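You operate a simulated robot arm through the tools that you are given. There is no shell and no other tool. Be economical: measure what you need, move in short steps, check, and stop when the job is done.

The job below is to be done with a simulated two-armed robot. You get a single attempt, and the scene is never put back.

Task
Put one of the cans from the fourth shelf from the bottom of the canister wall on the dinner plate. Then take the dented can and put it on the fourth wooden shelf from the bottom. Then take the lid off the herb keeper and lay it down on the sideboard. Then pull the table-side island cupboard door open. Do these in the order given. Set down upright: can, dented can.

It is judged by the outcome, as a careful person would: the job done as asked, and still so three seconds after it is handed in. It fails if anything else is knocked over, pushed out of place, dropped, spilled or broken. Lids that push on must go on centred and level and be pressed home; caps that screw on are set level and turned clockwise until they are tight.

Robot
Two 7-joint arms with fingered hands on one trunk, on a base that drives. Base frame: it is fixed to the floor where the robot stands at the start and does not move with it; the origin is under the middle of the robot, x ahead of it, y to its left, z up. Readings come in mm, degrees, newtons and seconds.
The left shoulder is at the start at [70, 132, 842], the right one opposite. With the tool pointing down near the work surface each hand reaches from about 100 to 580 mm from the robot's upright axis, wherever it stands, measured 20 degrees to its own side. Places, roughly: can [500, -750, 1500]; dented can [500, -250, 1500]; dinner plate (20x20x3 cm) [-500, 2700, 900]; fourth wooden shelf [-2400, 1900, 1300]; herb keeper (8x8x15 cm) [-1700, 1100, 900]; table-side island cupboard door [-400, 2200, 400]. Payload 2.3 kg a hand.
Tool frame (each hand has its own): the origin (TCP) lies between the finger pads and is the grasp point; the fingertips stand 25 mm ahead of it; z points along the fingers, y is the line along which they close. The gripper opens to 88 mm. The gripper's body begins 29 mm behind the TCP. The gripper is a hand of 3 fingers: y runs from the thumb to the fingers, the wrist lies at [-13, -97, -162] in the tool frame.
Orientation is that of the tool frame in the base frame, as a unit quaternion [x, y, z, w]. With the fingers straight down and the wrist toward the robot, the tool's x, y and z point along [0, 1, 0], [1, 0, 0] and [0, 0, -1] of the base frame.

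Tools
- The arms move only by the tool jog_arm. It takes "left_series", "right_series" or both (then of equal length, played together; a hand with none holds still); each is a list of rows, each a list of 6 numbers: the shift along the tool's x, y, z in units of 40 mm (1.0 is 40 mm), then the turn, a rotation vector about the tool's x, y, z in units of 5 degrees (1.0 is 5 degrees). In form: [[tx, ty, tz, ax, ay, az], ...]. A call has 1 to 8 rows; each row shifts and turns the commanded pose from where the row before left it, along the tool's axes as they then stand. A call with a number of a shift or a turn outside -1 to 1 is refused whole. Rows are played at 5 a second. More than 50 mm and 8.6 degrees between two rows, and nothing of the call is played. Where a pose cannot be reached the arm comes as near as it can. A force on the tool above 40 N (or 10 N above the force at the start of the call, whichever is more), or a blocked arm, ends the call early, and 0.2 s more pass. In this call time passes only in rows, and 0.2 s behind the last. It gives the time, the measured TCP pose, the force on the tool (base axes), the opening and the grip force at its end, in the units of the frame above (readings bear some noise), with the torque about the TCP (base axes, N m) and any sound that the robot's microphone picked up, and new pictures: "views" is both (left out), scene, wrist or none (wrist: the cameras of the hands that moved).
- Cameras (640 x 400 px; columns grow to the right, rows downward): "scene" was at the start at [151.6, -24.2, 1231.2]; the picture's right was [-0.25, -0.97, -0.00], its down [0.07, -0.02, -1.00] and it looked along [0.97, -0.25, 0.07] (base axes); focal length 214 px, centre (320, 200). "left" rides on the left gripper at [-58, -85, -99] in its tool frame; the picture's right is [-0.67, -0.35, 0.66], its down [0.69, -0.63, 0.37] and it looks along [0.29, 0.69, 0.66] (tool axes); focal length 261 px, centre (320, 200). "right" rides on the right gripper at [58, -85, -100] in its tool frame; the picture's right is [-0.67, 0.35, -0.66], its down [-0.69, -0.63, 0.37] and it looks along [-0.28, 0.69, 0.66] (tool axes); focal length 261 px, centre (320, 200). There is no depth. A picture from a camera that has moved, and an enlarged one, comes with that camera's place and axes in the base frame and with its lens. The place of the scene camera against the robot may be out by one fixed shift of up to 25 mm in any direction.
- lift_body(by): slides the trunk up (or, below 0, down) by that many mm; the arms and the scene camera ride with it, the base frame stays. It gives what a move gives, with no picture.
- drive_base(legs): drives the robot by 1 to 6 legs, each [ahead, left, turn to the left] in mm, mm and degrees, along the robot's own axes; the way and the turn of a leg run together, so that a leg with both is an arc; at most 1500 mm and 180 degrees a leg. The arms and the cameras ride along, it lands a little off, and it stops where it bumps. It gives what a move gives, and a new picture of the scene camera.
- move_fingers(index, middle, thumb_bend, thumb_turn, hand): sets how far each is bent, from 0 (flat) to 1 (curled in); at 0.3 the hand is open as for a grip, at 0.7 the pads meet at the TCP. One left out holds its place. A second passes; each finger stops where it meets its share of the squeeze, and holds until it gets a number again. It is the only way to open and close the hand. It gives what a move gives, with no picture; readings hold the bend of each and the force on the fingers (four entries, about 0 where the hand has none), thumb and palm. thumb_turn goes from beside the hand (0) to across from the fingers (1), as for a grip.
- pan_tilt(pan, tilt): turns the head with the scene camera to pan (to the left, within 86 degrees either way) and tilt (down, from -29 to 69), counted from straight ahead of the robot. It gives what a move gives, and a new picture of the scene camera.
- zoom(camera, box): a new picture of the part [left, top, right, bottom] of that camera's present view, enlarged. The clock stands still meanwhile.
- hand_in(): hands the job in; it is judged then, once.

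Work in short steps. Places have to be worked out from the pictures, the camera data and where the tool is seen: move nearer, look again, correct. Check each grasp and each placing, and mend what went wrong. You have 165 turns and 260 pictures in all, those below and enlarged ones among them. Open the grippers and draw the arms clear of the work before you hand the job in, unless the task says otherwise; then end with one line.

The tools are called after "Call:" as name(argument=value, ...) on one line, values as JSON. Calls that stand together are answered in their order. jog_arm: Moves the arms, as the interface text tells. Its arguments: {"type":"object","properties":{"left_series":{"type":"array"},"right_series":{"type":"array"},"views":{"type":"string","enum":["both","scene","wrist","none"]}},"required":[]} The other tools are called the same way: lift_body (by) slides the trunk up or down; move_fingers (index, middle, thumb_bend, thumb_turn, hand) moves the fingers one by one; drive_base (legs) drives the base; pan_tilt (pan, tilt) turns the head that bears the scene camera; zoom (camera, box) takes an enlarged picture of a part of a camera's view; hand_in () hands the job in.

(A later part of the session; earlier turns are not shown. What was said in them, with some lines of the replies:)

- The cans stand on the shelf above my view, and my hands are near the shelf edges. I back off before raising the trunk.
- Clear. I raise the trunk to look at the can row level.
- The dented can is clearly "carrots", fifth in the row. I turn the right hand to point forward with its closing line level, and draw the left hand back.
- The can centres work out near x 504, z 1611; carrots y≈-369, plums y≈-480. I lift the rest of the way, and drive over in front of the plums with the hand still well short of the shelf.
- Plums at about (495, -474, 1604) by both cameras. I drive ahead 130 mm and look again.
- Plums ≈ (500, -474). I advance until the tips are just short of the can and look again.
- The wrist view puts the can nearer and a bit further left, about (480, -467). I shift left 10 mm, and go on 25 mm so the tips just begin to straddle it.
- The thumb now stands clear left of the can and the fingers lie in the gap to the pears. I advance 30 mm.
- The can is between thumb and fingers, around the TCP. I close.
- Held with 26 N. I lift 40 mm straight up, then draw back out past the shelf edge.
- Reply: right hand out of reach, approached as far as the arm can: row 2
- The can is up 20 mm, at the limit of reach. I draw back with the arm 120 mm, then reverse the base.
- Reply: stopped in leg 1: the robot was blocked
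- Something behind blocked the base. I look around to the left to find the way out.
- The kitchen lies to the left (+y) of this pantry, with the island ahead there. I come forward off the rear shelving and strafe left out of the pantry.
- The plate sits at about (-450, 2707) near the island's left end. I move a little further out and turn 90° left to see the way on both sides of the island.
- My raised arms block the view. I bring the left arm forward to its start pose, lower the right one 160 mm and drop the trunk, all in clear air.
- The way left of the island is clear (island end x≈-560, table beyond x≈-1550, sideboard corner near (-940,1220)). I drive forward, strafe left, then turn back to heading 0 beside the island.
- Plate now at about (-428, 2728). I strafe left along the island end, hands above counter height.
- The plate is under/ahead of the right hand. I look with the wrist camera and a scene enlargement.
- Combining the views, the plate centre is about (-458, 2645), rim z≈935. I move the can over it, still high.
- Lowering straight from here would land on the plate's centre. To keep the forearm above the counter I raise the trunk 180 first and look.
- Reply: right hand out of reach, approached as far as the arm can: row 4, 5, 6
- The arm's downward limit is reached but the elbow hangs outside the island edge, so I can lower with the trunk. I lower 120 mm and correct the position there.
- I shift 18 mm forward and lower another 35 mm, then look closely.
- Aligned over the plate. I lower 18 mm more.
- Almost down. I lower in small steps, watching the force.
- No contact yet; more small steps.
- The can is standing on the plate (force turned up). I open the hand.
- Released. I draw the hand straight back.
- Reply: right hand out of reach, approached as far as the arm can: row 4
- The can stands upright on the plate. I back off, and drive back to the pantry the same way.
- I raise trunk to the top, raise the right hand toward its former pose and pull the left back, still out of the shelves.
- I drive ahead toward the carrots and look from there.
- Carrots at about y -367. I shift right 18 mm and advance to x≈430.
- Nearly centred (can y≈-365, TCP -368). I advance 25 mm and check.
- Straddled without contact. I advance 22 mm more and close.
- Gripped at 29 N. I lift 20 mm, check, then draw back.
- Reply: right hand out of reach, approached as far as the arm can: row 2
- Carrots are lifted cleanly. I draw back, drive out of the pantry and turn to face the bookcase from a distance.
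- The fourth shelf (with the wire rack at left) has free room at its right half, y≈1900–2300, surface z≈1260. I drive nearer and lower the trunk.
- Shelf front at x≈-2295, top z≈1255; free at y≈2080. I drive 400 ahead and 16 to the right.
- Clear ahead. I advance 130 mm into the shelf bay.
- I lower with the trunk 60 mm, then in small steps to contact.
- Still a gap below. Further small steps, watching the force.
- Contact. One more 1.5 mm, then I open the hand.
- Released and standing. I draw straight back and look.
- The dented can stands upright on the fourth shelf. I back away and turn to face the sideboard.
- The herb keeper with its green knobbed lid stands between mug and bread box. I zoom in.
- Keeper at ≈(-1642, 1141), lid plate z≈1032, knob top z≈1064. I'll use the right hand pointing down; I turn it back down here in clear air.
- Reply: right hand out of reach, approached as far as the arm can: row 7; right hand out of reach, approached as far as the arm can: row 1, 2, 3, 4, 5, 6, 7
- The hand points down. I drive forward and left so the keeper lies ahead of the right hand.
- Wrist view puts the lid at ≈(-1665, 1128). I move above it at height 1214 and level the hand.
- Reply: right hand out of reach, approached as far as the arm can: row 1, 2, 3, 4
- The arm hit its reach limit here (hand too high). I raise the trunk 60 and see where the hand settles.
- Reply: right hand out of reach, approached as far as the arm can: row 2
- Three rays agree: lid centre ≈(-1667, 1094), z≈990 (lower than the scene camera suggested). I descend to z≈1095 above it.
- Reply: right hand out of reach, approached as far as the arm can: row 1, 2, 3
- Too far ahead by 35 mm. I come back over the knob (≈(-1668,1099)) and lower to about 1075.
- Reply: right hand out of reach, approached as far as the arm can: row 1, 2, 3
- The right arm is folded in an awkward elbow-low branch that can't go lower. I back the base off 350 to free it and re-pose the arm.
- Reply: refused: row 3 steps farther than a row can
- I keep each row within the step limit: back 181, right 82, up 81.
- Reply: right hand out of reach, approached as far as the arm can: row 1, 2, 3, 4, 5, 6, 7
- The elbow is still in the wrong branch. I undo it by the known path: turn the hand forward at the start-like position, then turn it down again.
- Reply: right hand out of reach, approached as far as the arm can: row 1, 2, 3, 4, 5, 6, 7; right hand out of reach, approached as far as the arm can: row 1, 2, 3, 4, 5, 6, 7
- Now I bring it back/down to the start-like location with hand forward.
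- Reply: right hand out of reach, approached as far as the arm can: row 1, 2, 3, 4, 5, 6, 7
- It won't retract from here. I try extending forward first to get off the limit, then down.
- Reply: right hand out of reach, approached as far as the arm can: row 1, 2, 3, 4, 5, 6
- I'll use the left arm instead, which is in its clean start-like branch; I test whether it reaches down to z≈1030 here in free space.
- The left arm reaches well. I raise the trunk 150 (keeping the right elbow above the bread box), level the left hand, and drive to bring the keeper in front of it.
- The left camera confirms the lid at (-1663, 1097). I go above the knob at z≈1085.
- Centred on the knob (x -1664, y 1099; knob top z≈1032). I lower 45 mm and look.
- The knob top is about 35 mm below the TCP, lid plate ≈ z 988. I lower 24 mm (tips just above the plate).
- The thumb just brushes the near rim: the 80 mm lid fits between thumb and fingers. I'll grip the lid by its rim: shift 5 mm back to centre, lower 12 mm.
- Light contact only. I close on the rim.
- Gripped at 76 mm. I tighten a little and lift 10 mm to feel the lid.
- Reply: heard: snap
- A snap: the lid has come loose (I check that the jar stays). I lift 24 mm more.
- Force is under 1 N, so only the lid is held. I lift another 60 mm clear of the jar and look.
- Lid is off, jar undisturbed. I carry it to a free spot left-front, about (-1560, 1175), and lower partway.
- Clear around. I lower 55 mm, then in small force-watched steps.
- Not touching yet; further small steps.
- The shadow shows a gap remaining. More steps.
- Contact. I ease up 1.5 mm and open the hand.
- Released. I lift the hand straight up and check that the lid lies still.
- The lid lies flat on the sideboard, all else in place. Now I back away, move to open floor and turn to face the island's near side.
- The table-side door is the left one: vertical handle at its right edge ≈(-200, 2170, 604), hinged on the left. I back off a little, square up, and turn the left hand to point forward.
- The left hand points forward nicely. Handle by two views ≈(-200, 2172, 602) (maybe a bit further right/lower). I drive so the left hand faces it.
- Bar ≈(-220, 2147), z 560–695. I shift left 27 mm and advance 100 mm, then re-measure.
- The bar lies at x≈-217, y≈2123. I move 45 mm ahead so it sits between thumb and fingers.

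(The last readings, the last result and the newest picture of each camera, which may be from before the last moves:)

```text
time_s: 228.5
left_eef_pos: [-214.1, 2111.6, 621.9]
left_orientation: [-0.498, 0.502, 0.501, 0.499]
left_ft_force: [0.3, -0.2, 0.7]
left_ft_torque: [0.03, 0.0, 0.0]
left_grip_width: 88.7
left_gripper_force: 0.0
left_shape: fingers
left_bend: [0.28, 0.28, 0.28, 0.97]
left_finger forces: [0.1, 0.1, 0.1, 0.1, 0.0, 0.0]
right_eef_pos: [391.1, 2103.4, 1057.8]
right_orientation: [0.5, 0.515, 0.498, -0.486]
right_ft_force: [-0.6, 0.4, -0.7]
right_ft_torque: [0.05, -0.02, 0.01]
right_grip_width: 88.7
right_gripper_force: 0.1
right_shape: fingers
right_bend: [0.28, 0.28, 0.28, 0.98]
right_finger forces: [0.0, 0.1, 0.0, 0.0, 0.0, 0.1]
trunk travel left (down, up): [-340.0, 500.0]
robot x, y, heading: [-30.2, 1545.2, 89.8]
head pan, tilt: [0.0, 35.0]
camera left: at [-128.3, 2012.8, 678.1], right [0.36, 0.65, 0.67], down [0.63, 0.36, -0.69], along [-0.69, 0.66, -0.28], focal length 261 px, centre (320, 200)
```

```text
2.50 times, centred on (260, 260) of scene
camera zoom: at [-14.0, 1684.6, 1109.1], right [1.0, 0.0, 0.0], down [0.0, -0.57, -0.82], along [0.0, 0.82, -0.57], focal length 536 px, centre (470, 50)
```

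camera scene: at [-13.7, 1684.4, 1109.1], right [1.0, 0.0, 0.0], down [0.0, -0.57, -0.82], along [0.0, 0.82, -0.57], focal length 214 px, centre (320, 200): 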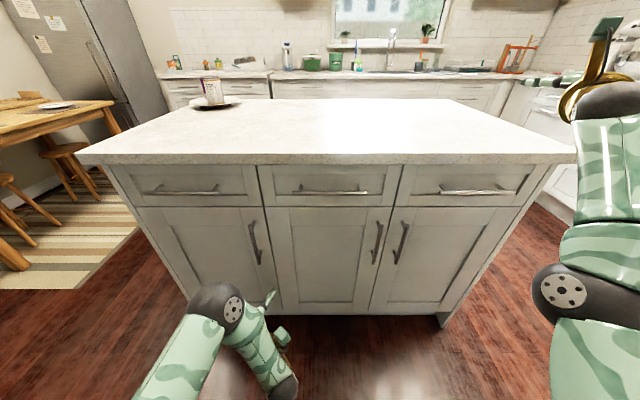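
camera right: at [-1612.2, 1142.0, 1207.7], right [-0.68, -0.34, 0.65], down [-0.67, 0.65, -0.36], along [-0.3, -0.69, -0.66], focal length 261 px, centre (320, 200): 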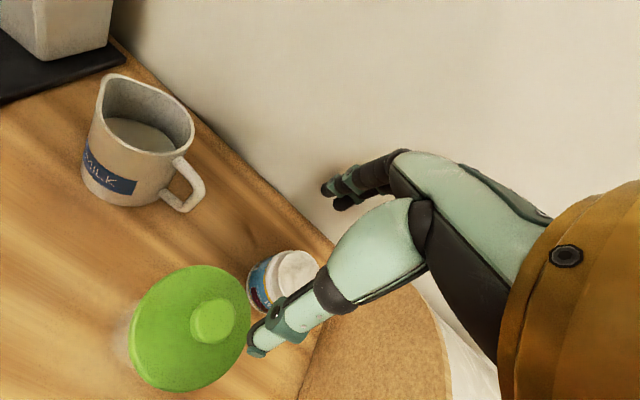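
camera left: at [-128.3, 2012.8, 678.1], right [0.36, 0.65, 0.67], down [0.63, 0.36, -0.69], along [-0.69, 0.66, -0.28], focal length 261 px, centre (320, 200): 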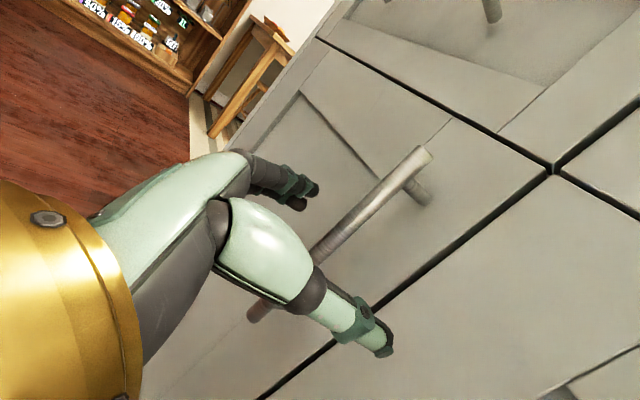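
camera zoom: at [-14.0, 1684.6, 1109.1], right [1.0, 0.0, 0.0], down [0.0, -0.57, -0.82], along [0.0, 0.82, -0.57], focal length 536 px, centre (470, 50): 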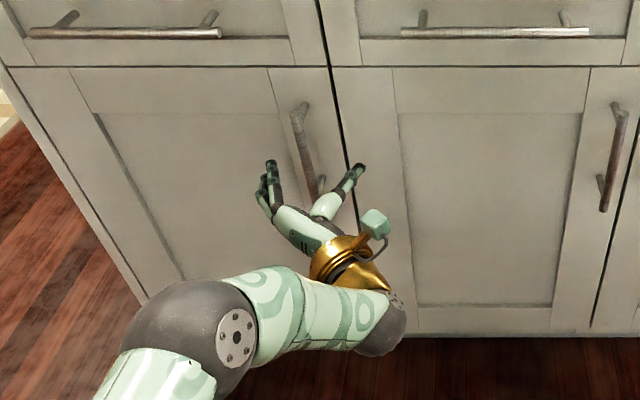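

Bar refined to ≈(-224, 2140). I shift 9 mm left and 20 mm ahead, then close.

Call:
jog_arm(left_series=[[0, 0.22, 0.25, 0, 0, 0], [0, 0, 0.25, 0, 0, 0]], views="wrist")

```text
time_s: 229.1
left_eef_pos: [-223.3, 2132.4, 621.5]
left_orientation: [-0.497, 0.502, 0.501, 0.499]
left_ft_force: [0.1, 0.4, 0.7]
left_ft_torque: [-0.02, 0.01, -0.02]
left_grip_width: 88.8
left_gripper_force: 0.0
left_shape: fingers
left_bend: [0.28, 0.28, 0.28, 0.97]
left_finger forces: [0.0, 0.1, 0.1, 0.0, 0.2, 0.1]
right_eef_pos: [391.5, 2103.2, 1058.2]
right_orientation: [0.5, 0.516, 0.497, -0.486]
right_ft_force: [0.1, -0.2, -0.2]
right_ft_torque: [0.03, -0.02, 0.0]
right_grip_width: 88.6
right_gripper_force: 0.0
right_shape: fingers
right_bend: [0.28, 0.28, 0.28, 0.98]
right_finger forces: [0.0, 0.1, 0.0, 0.1, 0.0, 0.0]
trunk travel left (down, up): [-340.0, 500.0]
robot x, y, heading: [-27.0, 1544.4, 90.0]
head pan, tilt: [0.0, 35.0]
camera left: at [-138.0, 2032.9, 677.7], right [0.36, 0.65, 0.67], down [0.63, 0.36, -0.69], along [-0.69, 0.66, -0.28], focal length 261 px, centre (320, 200)
```

left: 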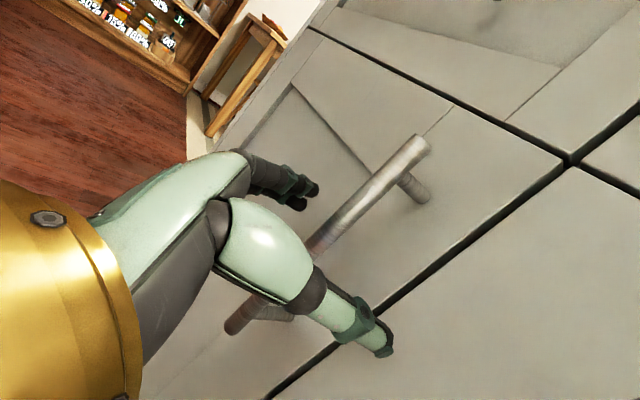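

The bar passes right through the TCP's image point. I close the fingers.

Call:
move_fingers(hand="left", index=0.75, middle=0.75, thumb_bend=0.7)

Call:
zoom(camera="left", box=[0, 0, 640, 400])

```text
time_s: 230.1
left_eef_pos: [-226.7, 2132.0, 620.4]
left_orientation: [-0.498, 0.501, 0.502, 0.499]
left_ft_force: [-11.2, 3.4, 1.0]
left_ft_torque: [0.01, -0.02, 0.05]
left_grip_width: 0.0
left_gripper_force: 4.9
left_shape: fingers
left_bend: [0.74, 0.74, 0.7, 0.97]
left_finger forces: [6.2, 3.8, 0.1, 0.0, 0.1, 0.0]
right_eef_pos: [387.0, 2104.8, 1058.4]
right_orientation: [0.5, 0.516, 0.497, -0.486]
right_ft_force: [-0.3, -0.2, 0.3]
right_ft_torque: [0.0, -0.02, 0.01]
right_grip_width: 88.6
right_gripper_force: 0.1
right_shape: fingers
right_bend: [0.28, 0.28, 0.28, 0.98]
right_finger forces: [0.0, 0.0, 0.0, 0.1, 0.0, 0.1]
trunk travel left (down, up): [-340.0, 500.0]
robot x, y, heading: [-30.7, 1548.0, 90.2]
head pan, tilt: [0.0, 35.0]
```

```text
1.00 times, centred on (320, 200) of left (not enlarged: the box is as wide or as high as the picture)
camera zoom: at [-140.5, 2033.0, 677.4], right [0.35, 0.66, 0.67], down [0.63, 0.36, -0.69], along [-0.69, 0.66, -0.28], focal length 261 px, centre (320, 200)
```

zoom: 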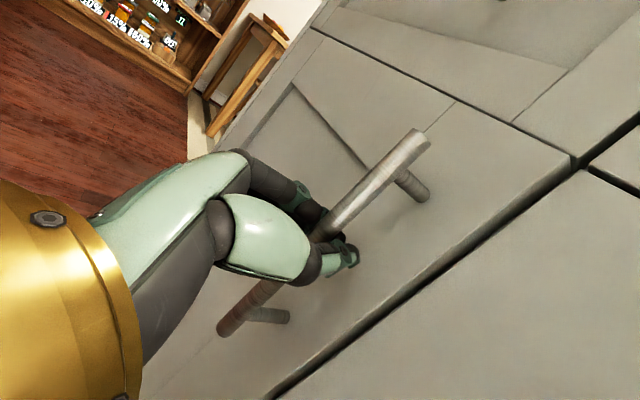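

The fingers have hooked behind the bar and the thumb closes around it. I pull back gently 20 mm and read the force.

Call:
jog_arm(left_series=[[0, 0, -0.25, 0, 0, 0], [0, 0, -0.25, 0, 0, 0]], views="both")

```text
time_s: 230.7
left_eef_pos: [-225.4, 2112.6, 619.5]
left_orientation: [-0.499, 0.501, 0.5, 0.5]
left_ft_force: [-14.3, 4.2, 4.1]
left_ft_torque: [0.05, 0.03, 0.07]
left_grip_width: 0.0
left_gripper_force: 7.0
left_shape: fingers
left_bend: [0.74, 0.74, 0.7, 0.97]
left_finger forces: [8.9, 5.1, 0.0, 0.0, 0.0, 0.0]
right_eef_pos: [387.9, 2103.8, 1059.6]
right_orientation: [0.5, 0.517, 0.498, -0.485]
right_ft_force: [-1.0, 0.0, 0.1]
right_ft_torque: [-0.02, 0.03, -0.02]
right_grip_width: 88.8
right_gripper_force: 0.1
right_shape: fingers
right_bend: [0.28, 0.28, 0.28, 0.98]
right_finger forces: [0.0, 0.1, 0.0, 0.0, 0.0, 0.0]
trunk travel left (down, up): [-340.0, 500.0]
robot x, y, heading: [-29.5, 1547.3, 90.2]
head pan, tilt: [0.0, 35.0]
camera scene: at [-17.4, 1684.5, 1109.1], right [1.0, 0.0, 0.0], down [0.0, -0.57, -0.82], along [0.0, 0.82, -0.57], focal length 214 px, centre (320, 200)
camera left: at [-140.9, 2012.4, 676.5], right [0.35, 0.65, 0.67], down [0.63, 0.37, -0.69], along [-0.69, 0.66, -0.28], focal length 261 px, centre (320, 200)
```

scene: 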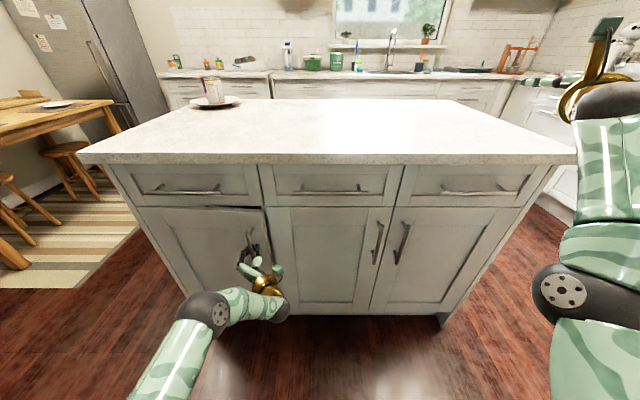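
left: 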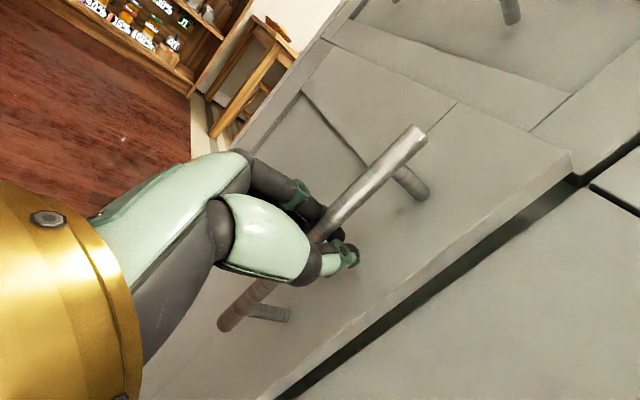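

The door is coming open. I continue along the arc about the hinge (≈(-527, 2165)), turning the hand with the door: 20° more.

Call:
jog_arm(left_series=[[0, 0.1425, -0.651, 1, 0, 0], [0, 0.1425, -0.651, 1, 0, 0], [0, 0.1425, -0.651, 1, 0, 0], [0, 0.1425, -0.651, 1, 0, 0]], views="both")

```text
time_s: 231.7
left_eef_pos: [-260.9, 2014.8, 618.5]
left_orientation: [-0.404, 0.58, 0.405, 0.579]
left_ft_force: [-15.0, 8.2, 3.8]
left_ft_torque: [0.07, 0.0, 0.1]
left_grip_width: 0.1
left_gripper_force: 7.9
left_shape: fingers
left_bend: [0.74, 0.74, 0.7, 0.97]
left_finger forces: [10.4, 5.1, 0.0, 0.0, 0.0, 0.0]
right_eef_pos: [387.7, 2103.8, 1058.8]
right_orientation: [0.5, 0.516, 0.498, -0.485]
right_ft_force: [0.0, 0.8, 0.5]
right_ft_torque: [-0.02, 0.04, -0.04]
right_grip_width: 88.5
right_gripper_force: 0.1
right_shape: fingers
right_bend: [0.28, 0.28, 0.28, 0.98]
right_finger forces: [0.0, 0.0, 0.1, 0.0, 0.0, 0.0]
trunk travel left (down, up): [-340.0, 500.0]
robot x, y, heading: [-29.3, 1548.8, 89.7]
head pan, tilt: [0.0, 35.0]
camera scene: at [-17.5, 1685.1, 1109.0], right [1.0, 0.0, 0.0], down [0.0, -0.57, -0.82], along [0.0, 0.82, -0.57], focal length 214 px, centre (320, 200)
camera left: at [-214.8, 1890.8, 676.0], right [0.55, 0.49, 0.67], down [0.72, 0.13, -0.69], along [-0.42, 0.86, -0.28], focal length 261 px, centre (320, 200)
```

scene: 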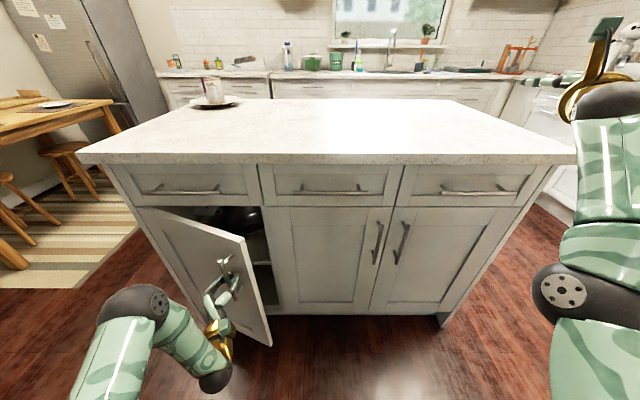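
left: 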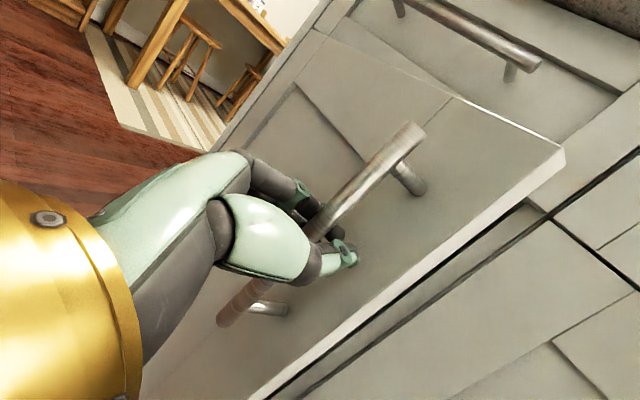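

Works well. Another 20°.

Call:
jog_arm(left_series=[[0, 0.1425, -0.651, 1, 0, 0], [0, 0.1425, -0.651, 1, 0, 0], [0, 0.1425, -0.651, 1, 0, 0], [0, 0.1425, -0.651, 1, 0, 0]], views="scene")

```text
time_s: 232.7
left_eef_pos: [-327.7, 1932.7, 620.9]
left_orientation: [-0.298, 0.643, 0.297, 0.64]
left_ft_force: [-4.9, 5.7, -0.9]
left_ft_torque: [0.01, -0.03, -0.01]
left_grip_width: 0.1
left_gripper_force: 3.3
left_shape: fingers
left_bend: [0.74, 0.75, 0.69, 0.97]
left_finger forces: [5.9, 0.8, 0.1, 0.1, 0.1, 0.0]
right_eef_pos: [389.1, 2104.0, 1058.6]
right_orientation: [0.501, 0.516, 0.497, -0.485]
right_ft_force: [0.5, 0.6, -0.2]
right_ft_torque: [0.02, -0.02, 0.03]
right_grip_width: 88.7
right_gripper_force: 0.0
right_shape: fingers
right_bend: [0.28, 0.28, 0.28, 0.98]
right_finger forces: [0.0, 0.0, 0.0, 0.1, 0.0, 0.0]
trunk travel left (down, up): [-340.0, 500.0]
robot x, y, heading: [-31.9, 1547.9, 90.2]
head pan, tilt: [0.0, 35.0]
camera scene: at [-15.4, 1684.9, 1109.0], right [1.0, 0.0, 0.0], down [0.0, -0.57, -0.82], along [0.0, 0.82, -0.57], focal length 214 px, centre (320, 200)
```

scene: 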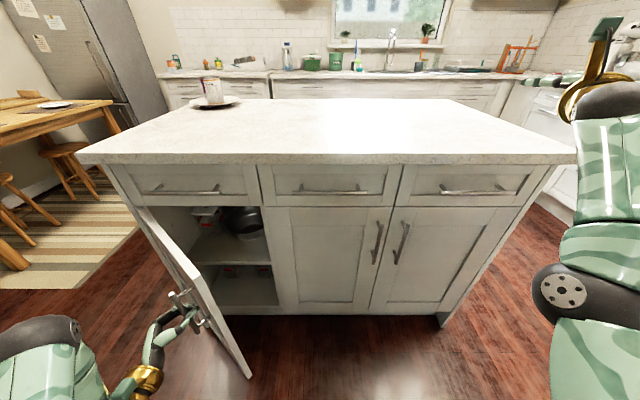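

Door about 48° open. Another 25°.

Call:
jog_arm(left_series=[[0, 0.1425, -0.651, 1, 0, 0], [0, 0.1425, -0.651, 1, 0, 0], [0, 0.1425, -0.651, 1, 0, 0], [0, 0.1425, -0.651, 1, 0, 0], [0, 0.1425, -0.651, 1, 0, 0]], views="scene")

```text
time_s: 233.9
left_eef_pos: [-443.7, 1870.0, 621.0]
left_orientation: [-0.152, 0.692, 0.152, 0.689]
left_ft_force: [-6.3, -4.5, 0.1]
left_ft_torque: [0.05, -0.02, -0.22]
left_grip_width: 0.0
left_gripper_force: 5.5
left_shape: fingers
left_bend: [0.75, 0.75, 0.68, 0.97]
left_finger forces: [0.0, 0.1, 0.1, 0.1, 10.4, 0.0]
right_eef_pos: [390.1, 2103.3, 1058.6]
right_orientation: [0.501, 0.516, 0.497, -0.485]
right_ft_force: [-0.2, 0.1, 0.1]
right_ft_torque: [0.01, 0.02, -0.02]
right_grip_width: 88.5
right_gripper_force: 0.0
right_shape: fingers
right_bend: [0.28, 0.28, 0.28, 0.98]
right_finger forces: [0.0, 0.0, 0.0, 0.0, 0.0, 0.1]
trunk travel left (down, up): [-340.0, 500.0]
robot x, y, heading: [-31.8, 1548.0, 90.0]
head pan, tilt: [0.0, 35.0]
camera scene: at [-14.7, 1684.1, 1109.2], right [1.0, 0.0, 0.0], down [0.0, -0.57, -0.82], along [0.0, 0.82, -0.57], focal length 214 px, centre (320, 200)
```

scene: 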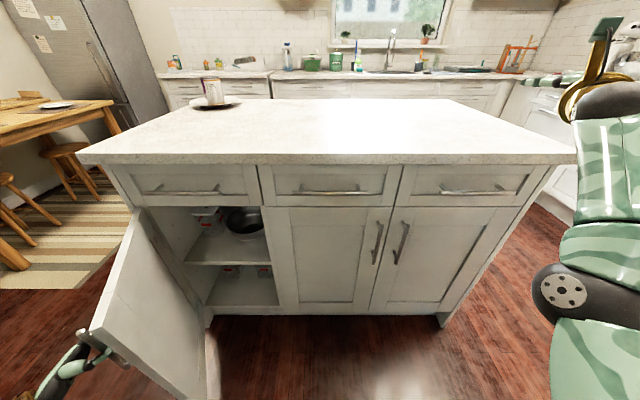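

The door stands about 75–80° open. I open the hand and withdraw from the handle.

Call:
move_fingers(hand="left", index=0.28, middle=0.28, thumb_bend=0.28)

Call:
jog_arm(left_series=[[0, 0, 0, 0, 0, 0]], views="wrist")

```text
time_s: 234.9
left_eef_pos: [-442.8, 1870.4, 621.9]
left_orientation: [-0.152, 0.693, 0.152, 0.689]
left_ft_force: [0.2, 0.6, 0.1]
left_ft_torque: [-0.03, -0.01, 0.01]
left_grip_width: 88.4
left_gripper_force: 0.2
left_shape: fingers
left_bend: [0.28, 0.28, 0.28, 0.97]
left_finger forces: [0.0, 0.1, 0.0, 0.1, 0.1, 0.0]
right_eef_pos: [390.3, 2103.2, 1059.3]
right_orientation: [0.5, 0.516, 0.498, -0.486]
right_ft_force: [-0.3, 0.3, -0.2]
right_ft_torque: [-0.05, -0.02, 0.01]
right_grip_width: 88.8
right_gripper_force: 0.1
right_shape: fingers
right_bend: [0.28, 0.28, 0.28, 0.98]
right_finger forces: [0.1, 0.0, 0.1, 0.0, 0.1, 0.1]
trunk travel left (down, up): [-340.0, 500.0]
robot x, y, heading: [-33.5, 1545.6, 89.8]
head pan, tilt: [0.0, 35.0]
```

```text
time_s: 235.3
left_eef_pos: [-442.6, 1872.5, 622.1]
left_orientation: [-0.151, 0.692, 0.152, 0.689]
left_ft_force: [-0.3, -0.1, -1.4]
left_ft_torque: [-0.02, 0.01, 0.01]
left_grip_width: 88.2
left_gripper_force: 0.1
left_shape: fingers
left_bend: [0.28, 0.28, 0.28, 0.97]
left_finger forces: [0.1, 0.0, 0.0, 0.0, 0.0, 0.1]
right_eef_pos: [390.1, 2102.9, 1057.0]
right_orientation: [0.501, 0.515, 0.498, -0.486]
right_ft_force: [0.0, 0.7, 0.7]
right_ft_torque: [-0.03, -0.02, -0.04]
right_grip_width: 88.8
right_gripper_force: 0.1
right_shape: fingers
right_bend: [0.28, 0.28, 0.28, 0.98]
right_finger forces: [0.0, 0.0, 0.0, 0.0, 0.0, 0.0]
trunk travel left (down, up): [-340.0, 500.0]
robot x, y, heading: [-33.0, 1547.3, 90.0]
head pan, tilt: [0.0, 35.0]
camera left: at [-497.0, 1751.8, 678.9], right [0.75, -0.04, 0.67], down [0.59, -0.42, -0.69], along [0.31, 0.91, -0.29], focal length 261 px, centre (320, 200)
```

left: 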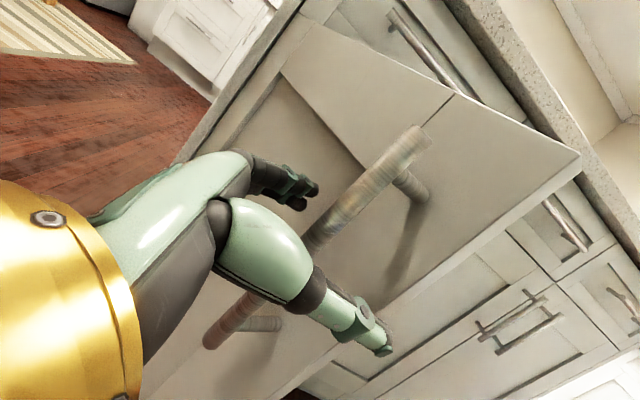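

Free of the bar. I withdraw straight back 100 mm, then reverse the base.

Call:
jog_arm(left_series=[[0, 0, -0.6, 0, 0, 0], [0, 0, -0.7, 0, 0, 0], [0, 0, -0.7, 0, 0, 0], [0, 0, -0.6, 0, 0, 0]], views="wrist")

```text
time_s: 236.3
left_eef_pos: [-512.6, 1833.5, 624.1]
left_orientation: [-0.151, 0.693, 0.153, 0.688]
left_ft_force: [-0.7, 0.1, -0.1]
left_ft_torque: [0.0, -0.01, 0.02]
left_grip_width: 88.2
left_gripper_force: 0.1
left_shape: fingers
left_bend: [0.28, 0.28, 0.28, 0.97]
left_finger forces: [0.1, 0.1, 0.0, 0.0, 0.2, 0.1]
left hand out of reach, approached as far as the arm can: row 3, 4
right_eef_pos: [389.4, 2103.9, 1058.1]
right_orientation: [0.501, 0.515, 0.497, -0.486]
right_ft_force: [0.9, 0.1, 0.4]
right_ft_torque: [0.01, 0.02, -0.02]
right_grip_width: 88.9
right_gripper_force: 0.0
right_shape: fingers
right_bend: [0.28, 0.28, 0.28, 0.98]
right_finger forces: [0.1, 0.0, 0.2, 0.1, 0.1, 0.0]
trunk travel left (down, up): [-340.0, 500.0]
robot x, y, heading: [-29.1, 1546.0, 90.0]
head pan, tilt: [0.0, 35.0]
camera left: at [-565.8, 1714.9, 682.1], right [0.75, -0.04, 0.67], down [0.59, -0.42, -0.69], along [0.31, 0.91, -0.29], focal length 261 px, centre (320, 200)
```

left: 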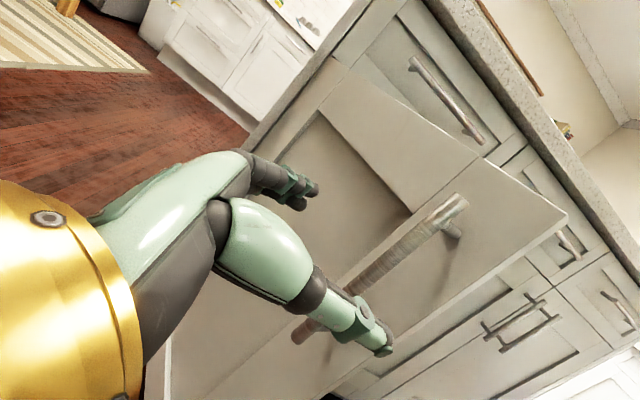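

The hand is clear of the handle on the outer side. I reverse the base 350 mm and look at the whole.

Call:
drive_base(legs=[[-350, 0, 0]])

Call:
pan_tilt(pan=8, tilt=30)

```text
time_s: 238.6
left_eef_pos: [-512.1, 1483.6, 623.5]
left_orientation: [-0.151, 0.692, 0.152, 0.689]
left_ft_force: [-0.6, 0.8, 0.1]
left_ft_torque: [0.0, 0.03, -0.01]
left_grip_width: 88.8
left_gripper_force: 0.1
left_shape: fingers
left_bend: [0.28, 0.28, 0.28, 0.97]
left_finger forces: [0.0, 0.0, 0.1, 0.0, 0.1, 0.0]
right_eef_pos: [390.6, 1752.3, 1057.2]
right_orientation: [0.502, 0.514, 0.498, -0.486]
right_ft_force: [0.4, -0.2, -0.4]
right_ft_torque: [-0.02, 0.01, -0.01]
right_grip_width: 88.6
right_gripper_force: 0.0
right_shape: fingers
right_bend: [0.28, 0.28, 0.28, 0.98]
right_finger forces: [0.0, 0.0, 0.0, 0.0, 0.0, 0.1]
trunk travel left (down, up): [-340.0, 500.0]
robot x, y, heading: [-31.4, 1196.4, 89.9]
head pan, tilt: [0.0, 35.0]
camera scene: at [-14.6, 1333.8, 1109.2], right [1.0, 0.0, 0.0], down [0.0, -0.57, -0.82], along [0.0, 0.82, -0.57], focal length 214 px, centre (320, 200)
```

scene: 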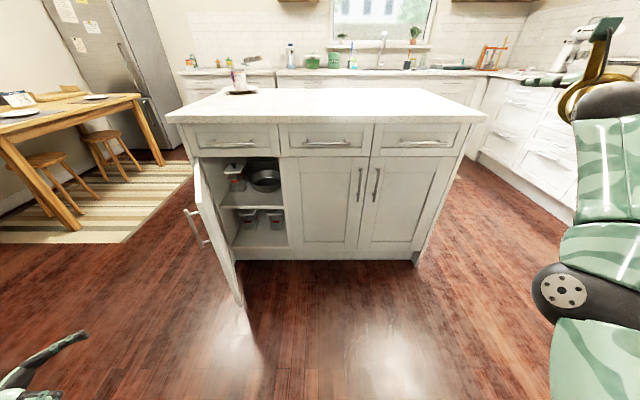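

```text
time_s: 239.3
left_eef_pos: [-512.5, 1484.2, 623.9]
left_orientation: [-0.15, 0.692, 0.152, 0.689]
left_ft_force: [0.2, 1.5, 0.1]
left_ft_torque: [0.0, -0.01, 0.0]
left_grip_width: 88.3
left_gripper_force: 0.0
left_shape: fingers
left_bend: [0.28, 0.28, 0.28, 0.97]
left_finger forces: [0.0, 0.1, 0.0, 0.0, 0.0, 0.0]
right_eef_pos: [390.3, 1751.5, 1057.5]
right_orientation: [0.501, 0.515, 0.498, -0.486]
right_ft_force: [0.8, 0.0, 0.0]
right_ft_torque: [0.01, 0.01, -0.03]
right_grip_width: 88.8
right_gripper_force: 0.0
right_shape: fingers
right_bend: [0.28, 0.28, 0.28, 0.98]
right_finger forces: [0.0, 0.1, 0.0, 0.0, 0.1, 0.1]
trunk travel left (down, up): [-340.0, 500.0]
robot x, y, heading: [-33.8, 1198.0, 89.9]
head pan, tilt: [8.0, 30.0]
camera scene: at [-27.1, 1335.7, 1116.9], right [0.99, 0.14, 0.0], down [0.07, -0.5, -0.87], along [-0.12, 0.86, -0.5], focal length 214 px, centre (320, 200)
```

scene: 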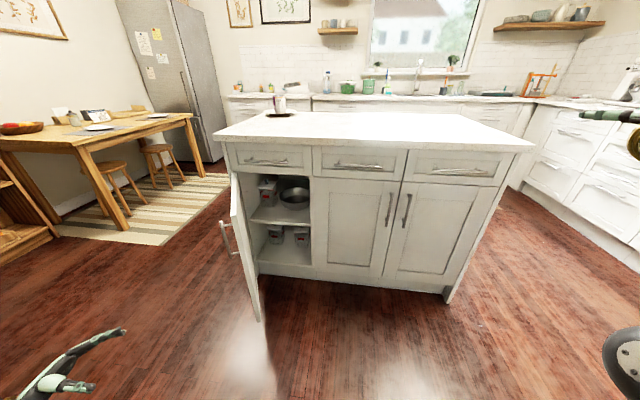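

The door stands open, the can is on its plate, and both hands are open and clear of the work. I hand the job in.

Call:
hand_in()

```text
The job is handed in.
```

All four tasks were done in the order given: the plums can is upright on the dinner plate, the dented carrots can is upright on the fourth wooden shelf, the herb keeper's lid is on the sideboard, and the table-side island cupboard door is open.
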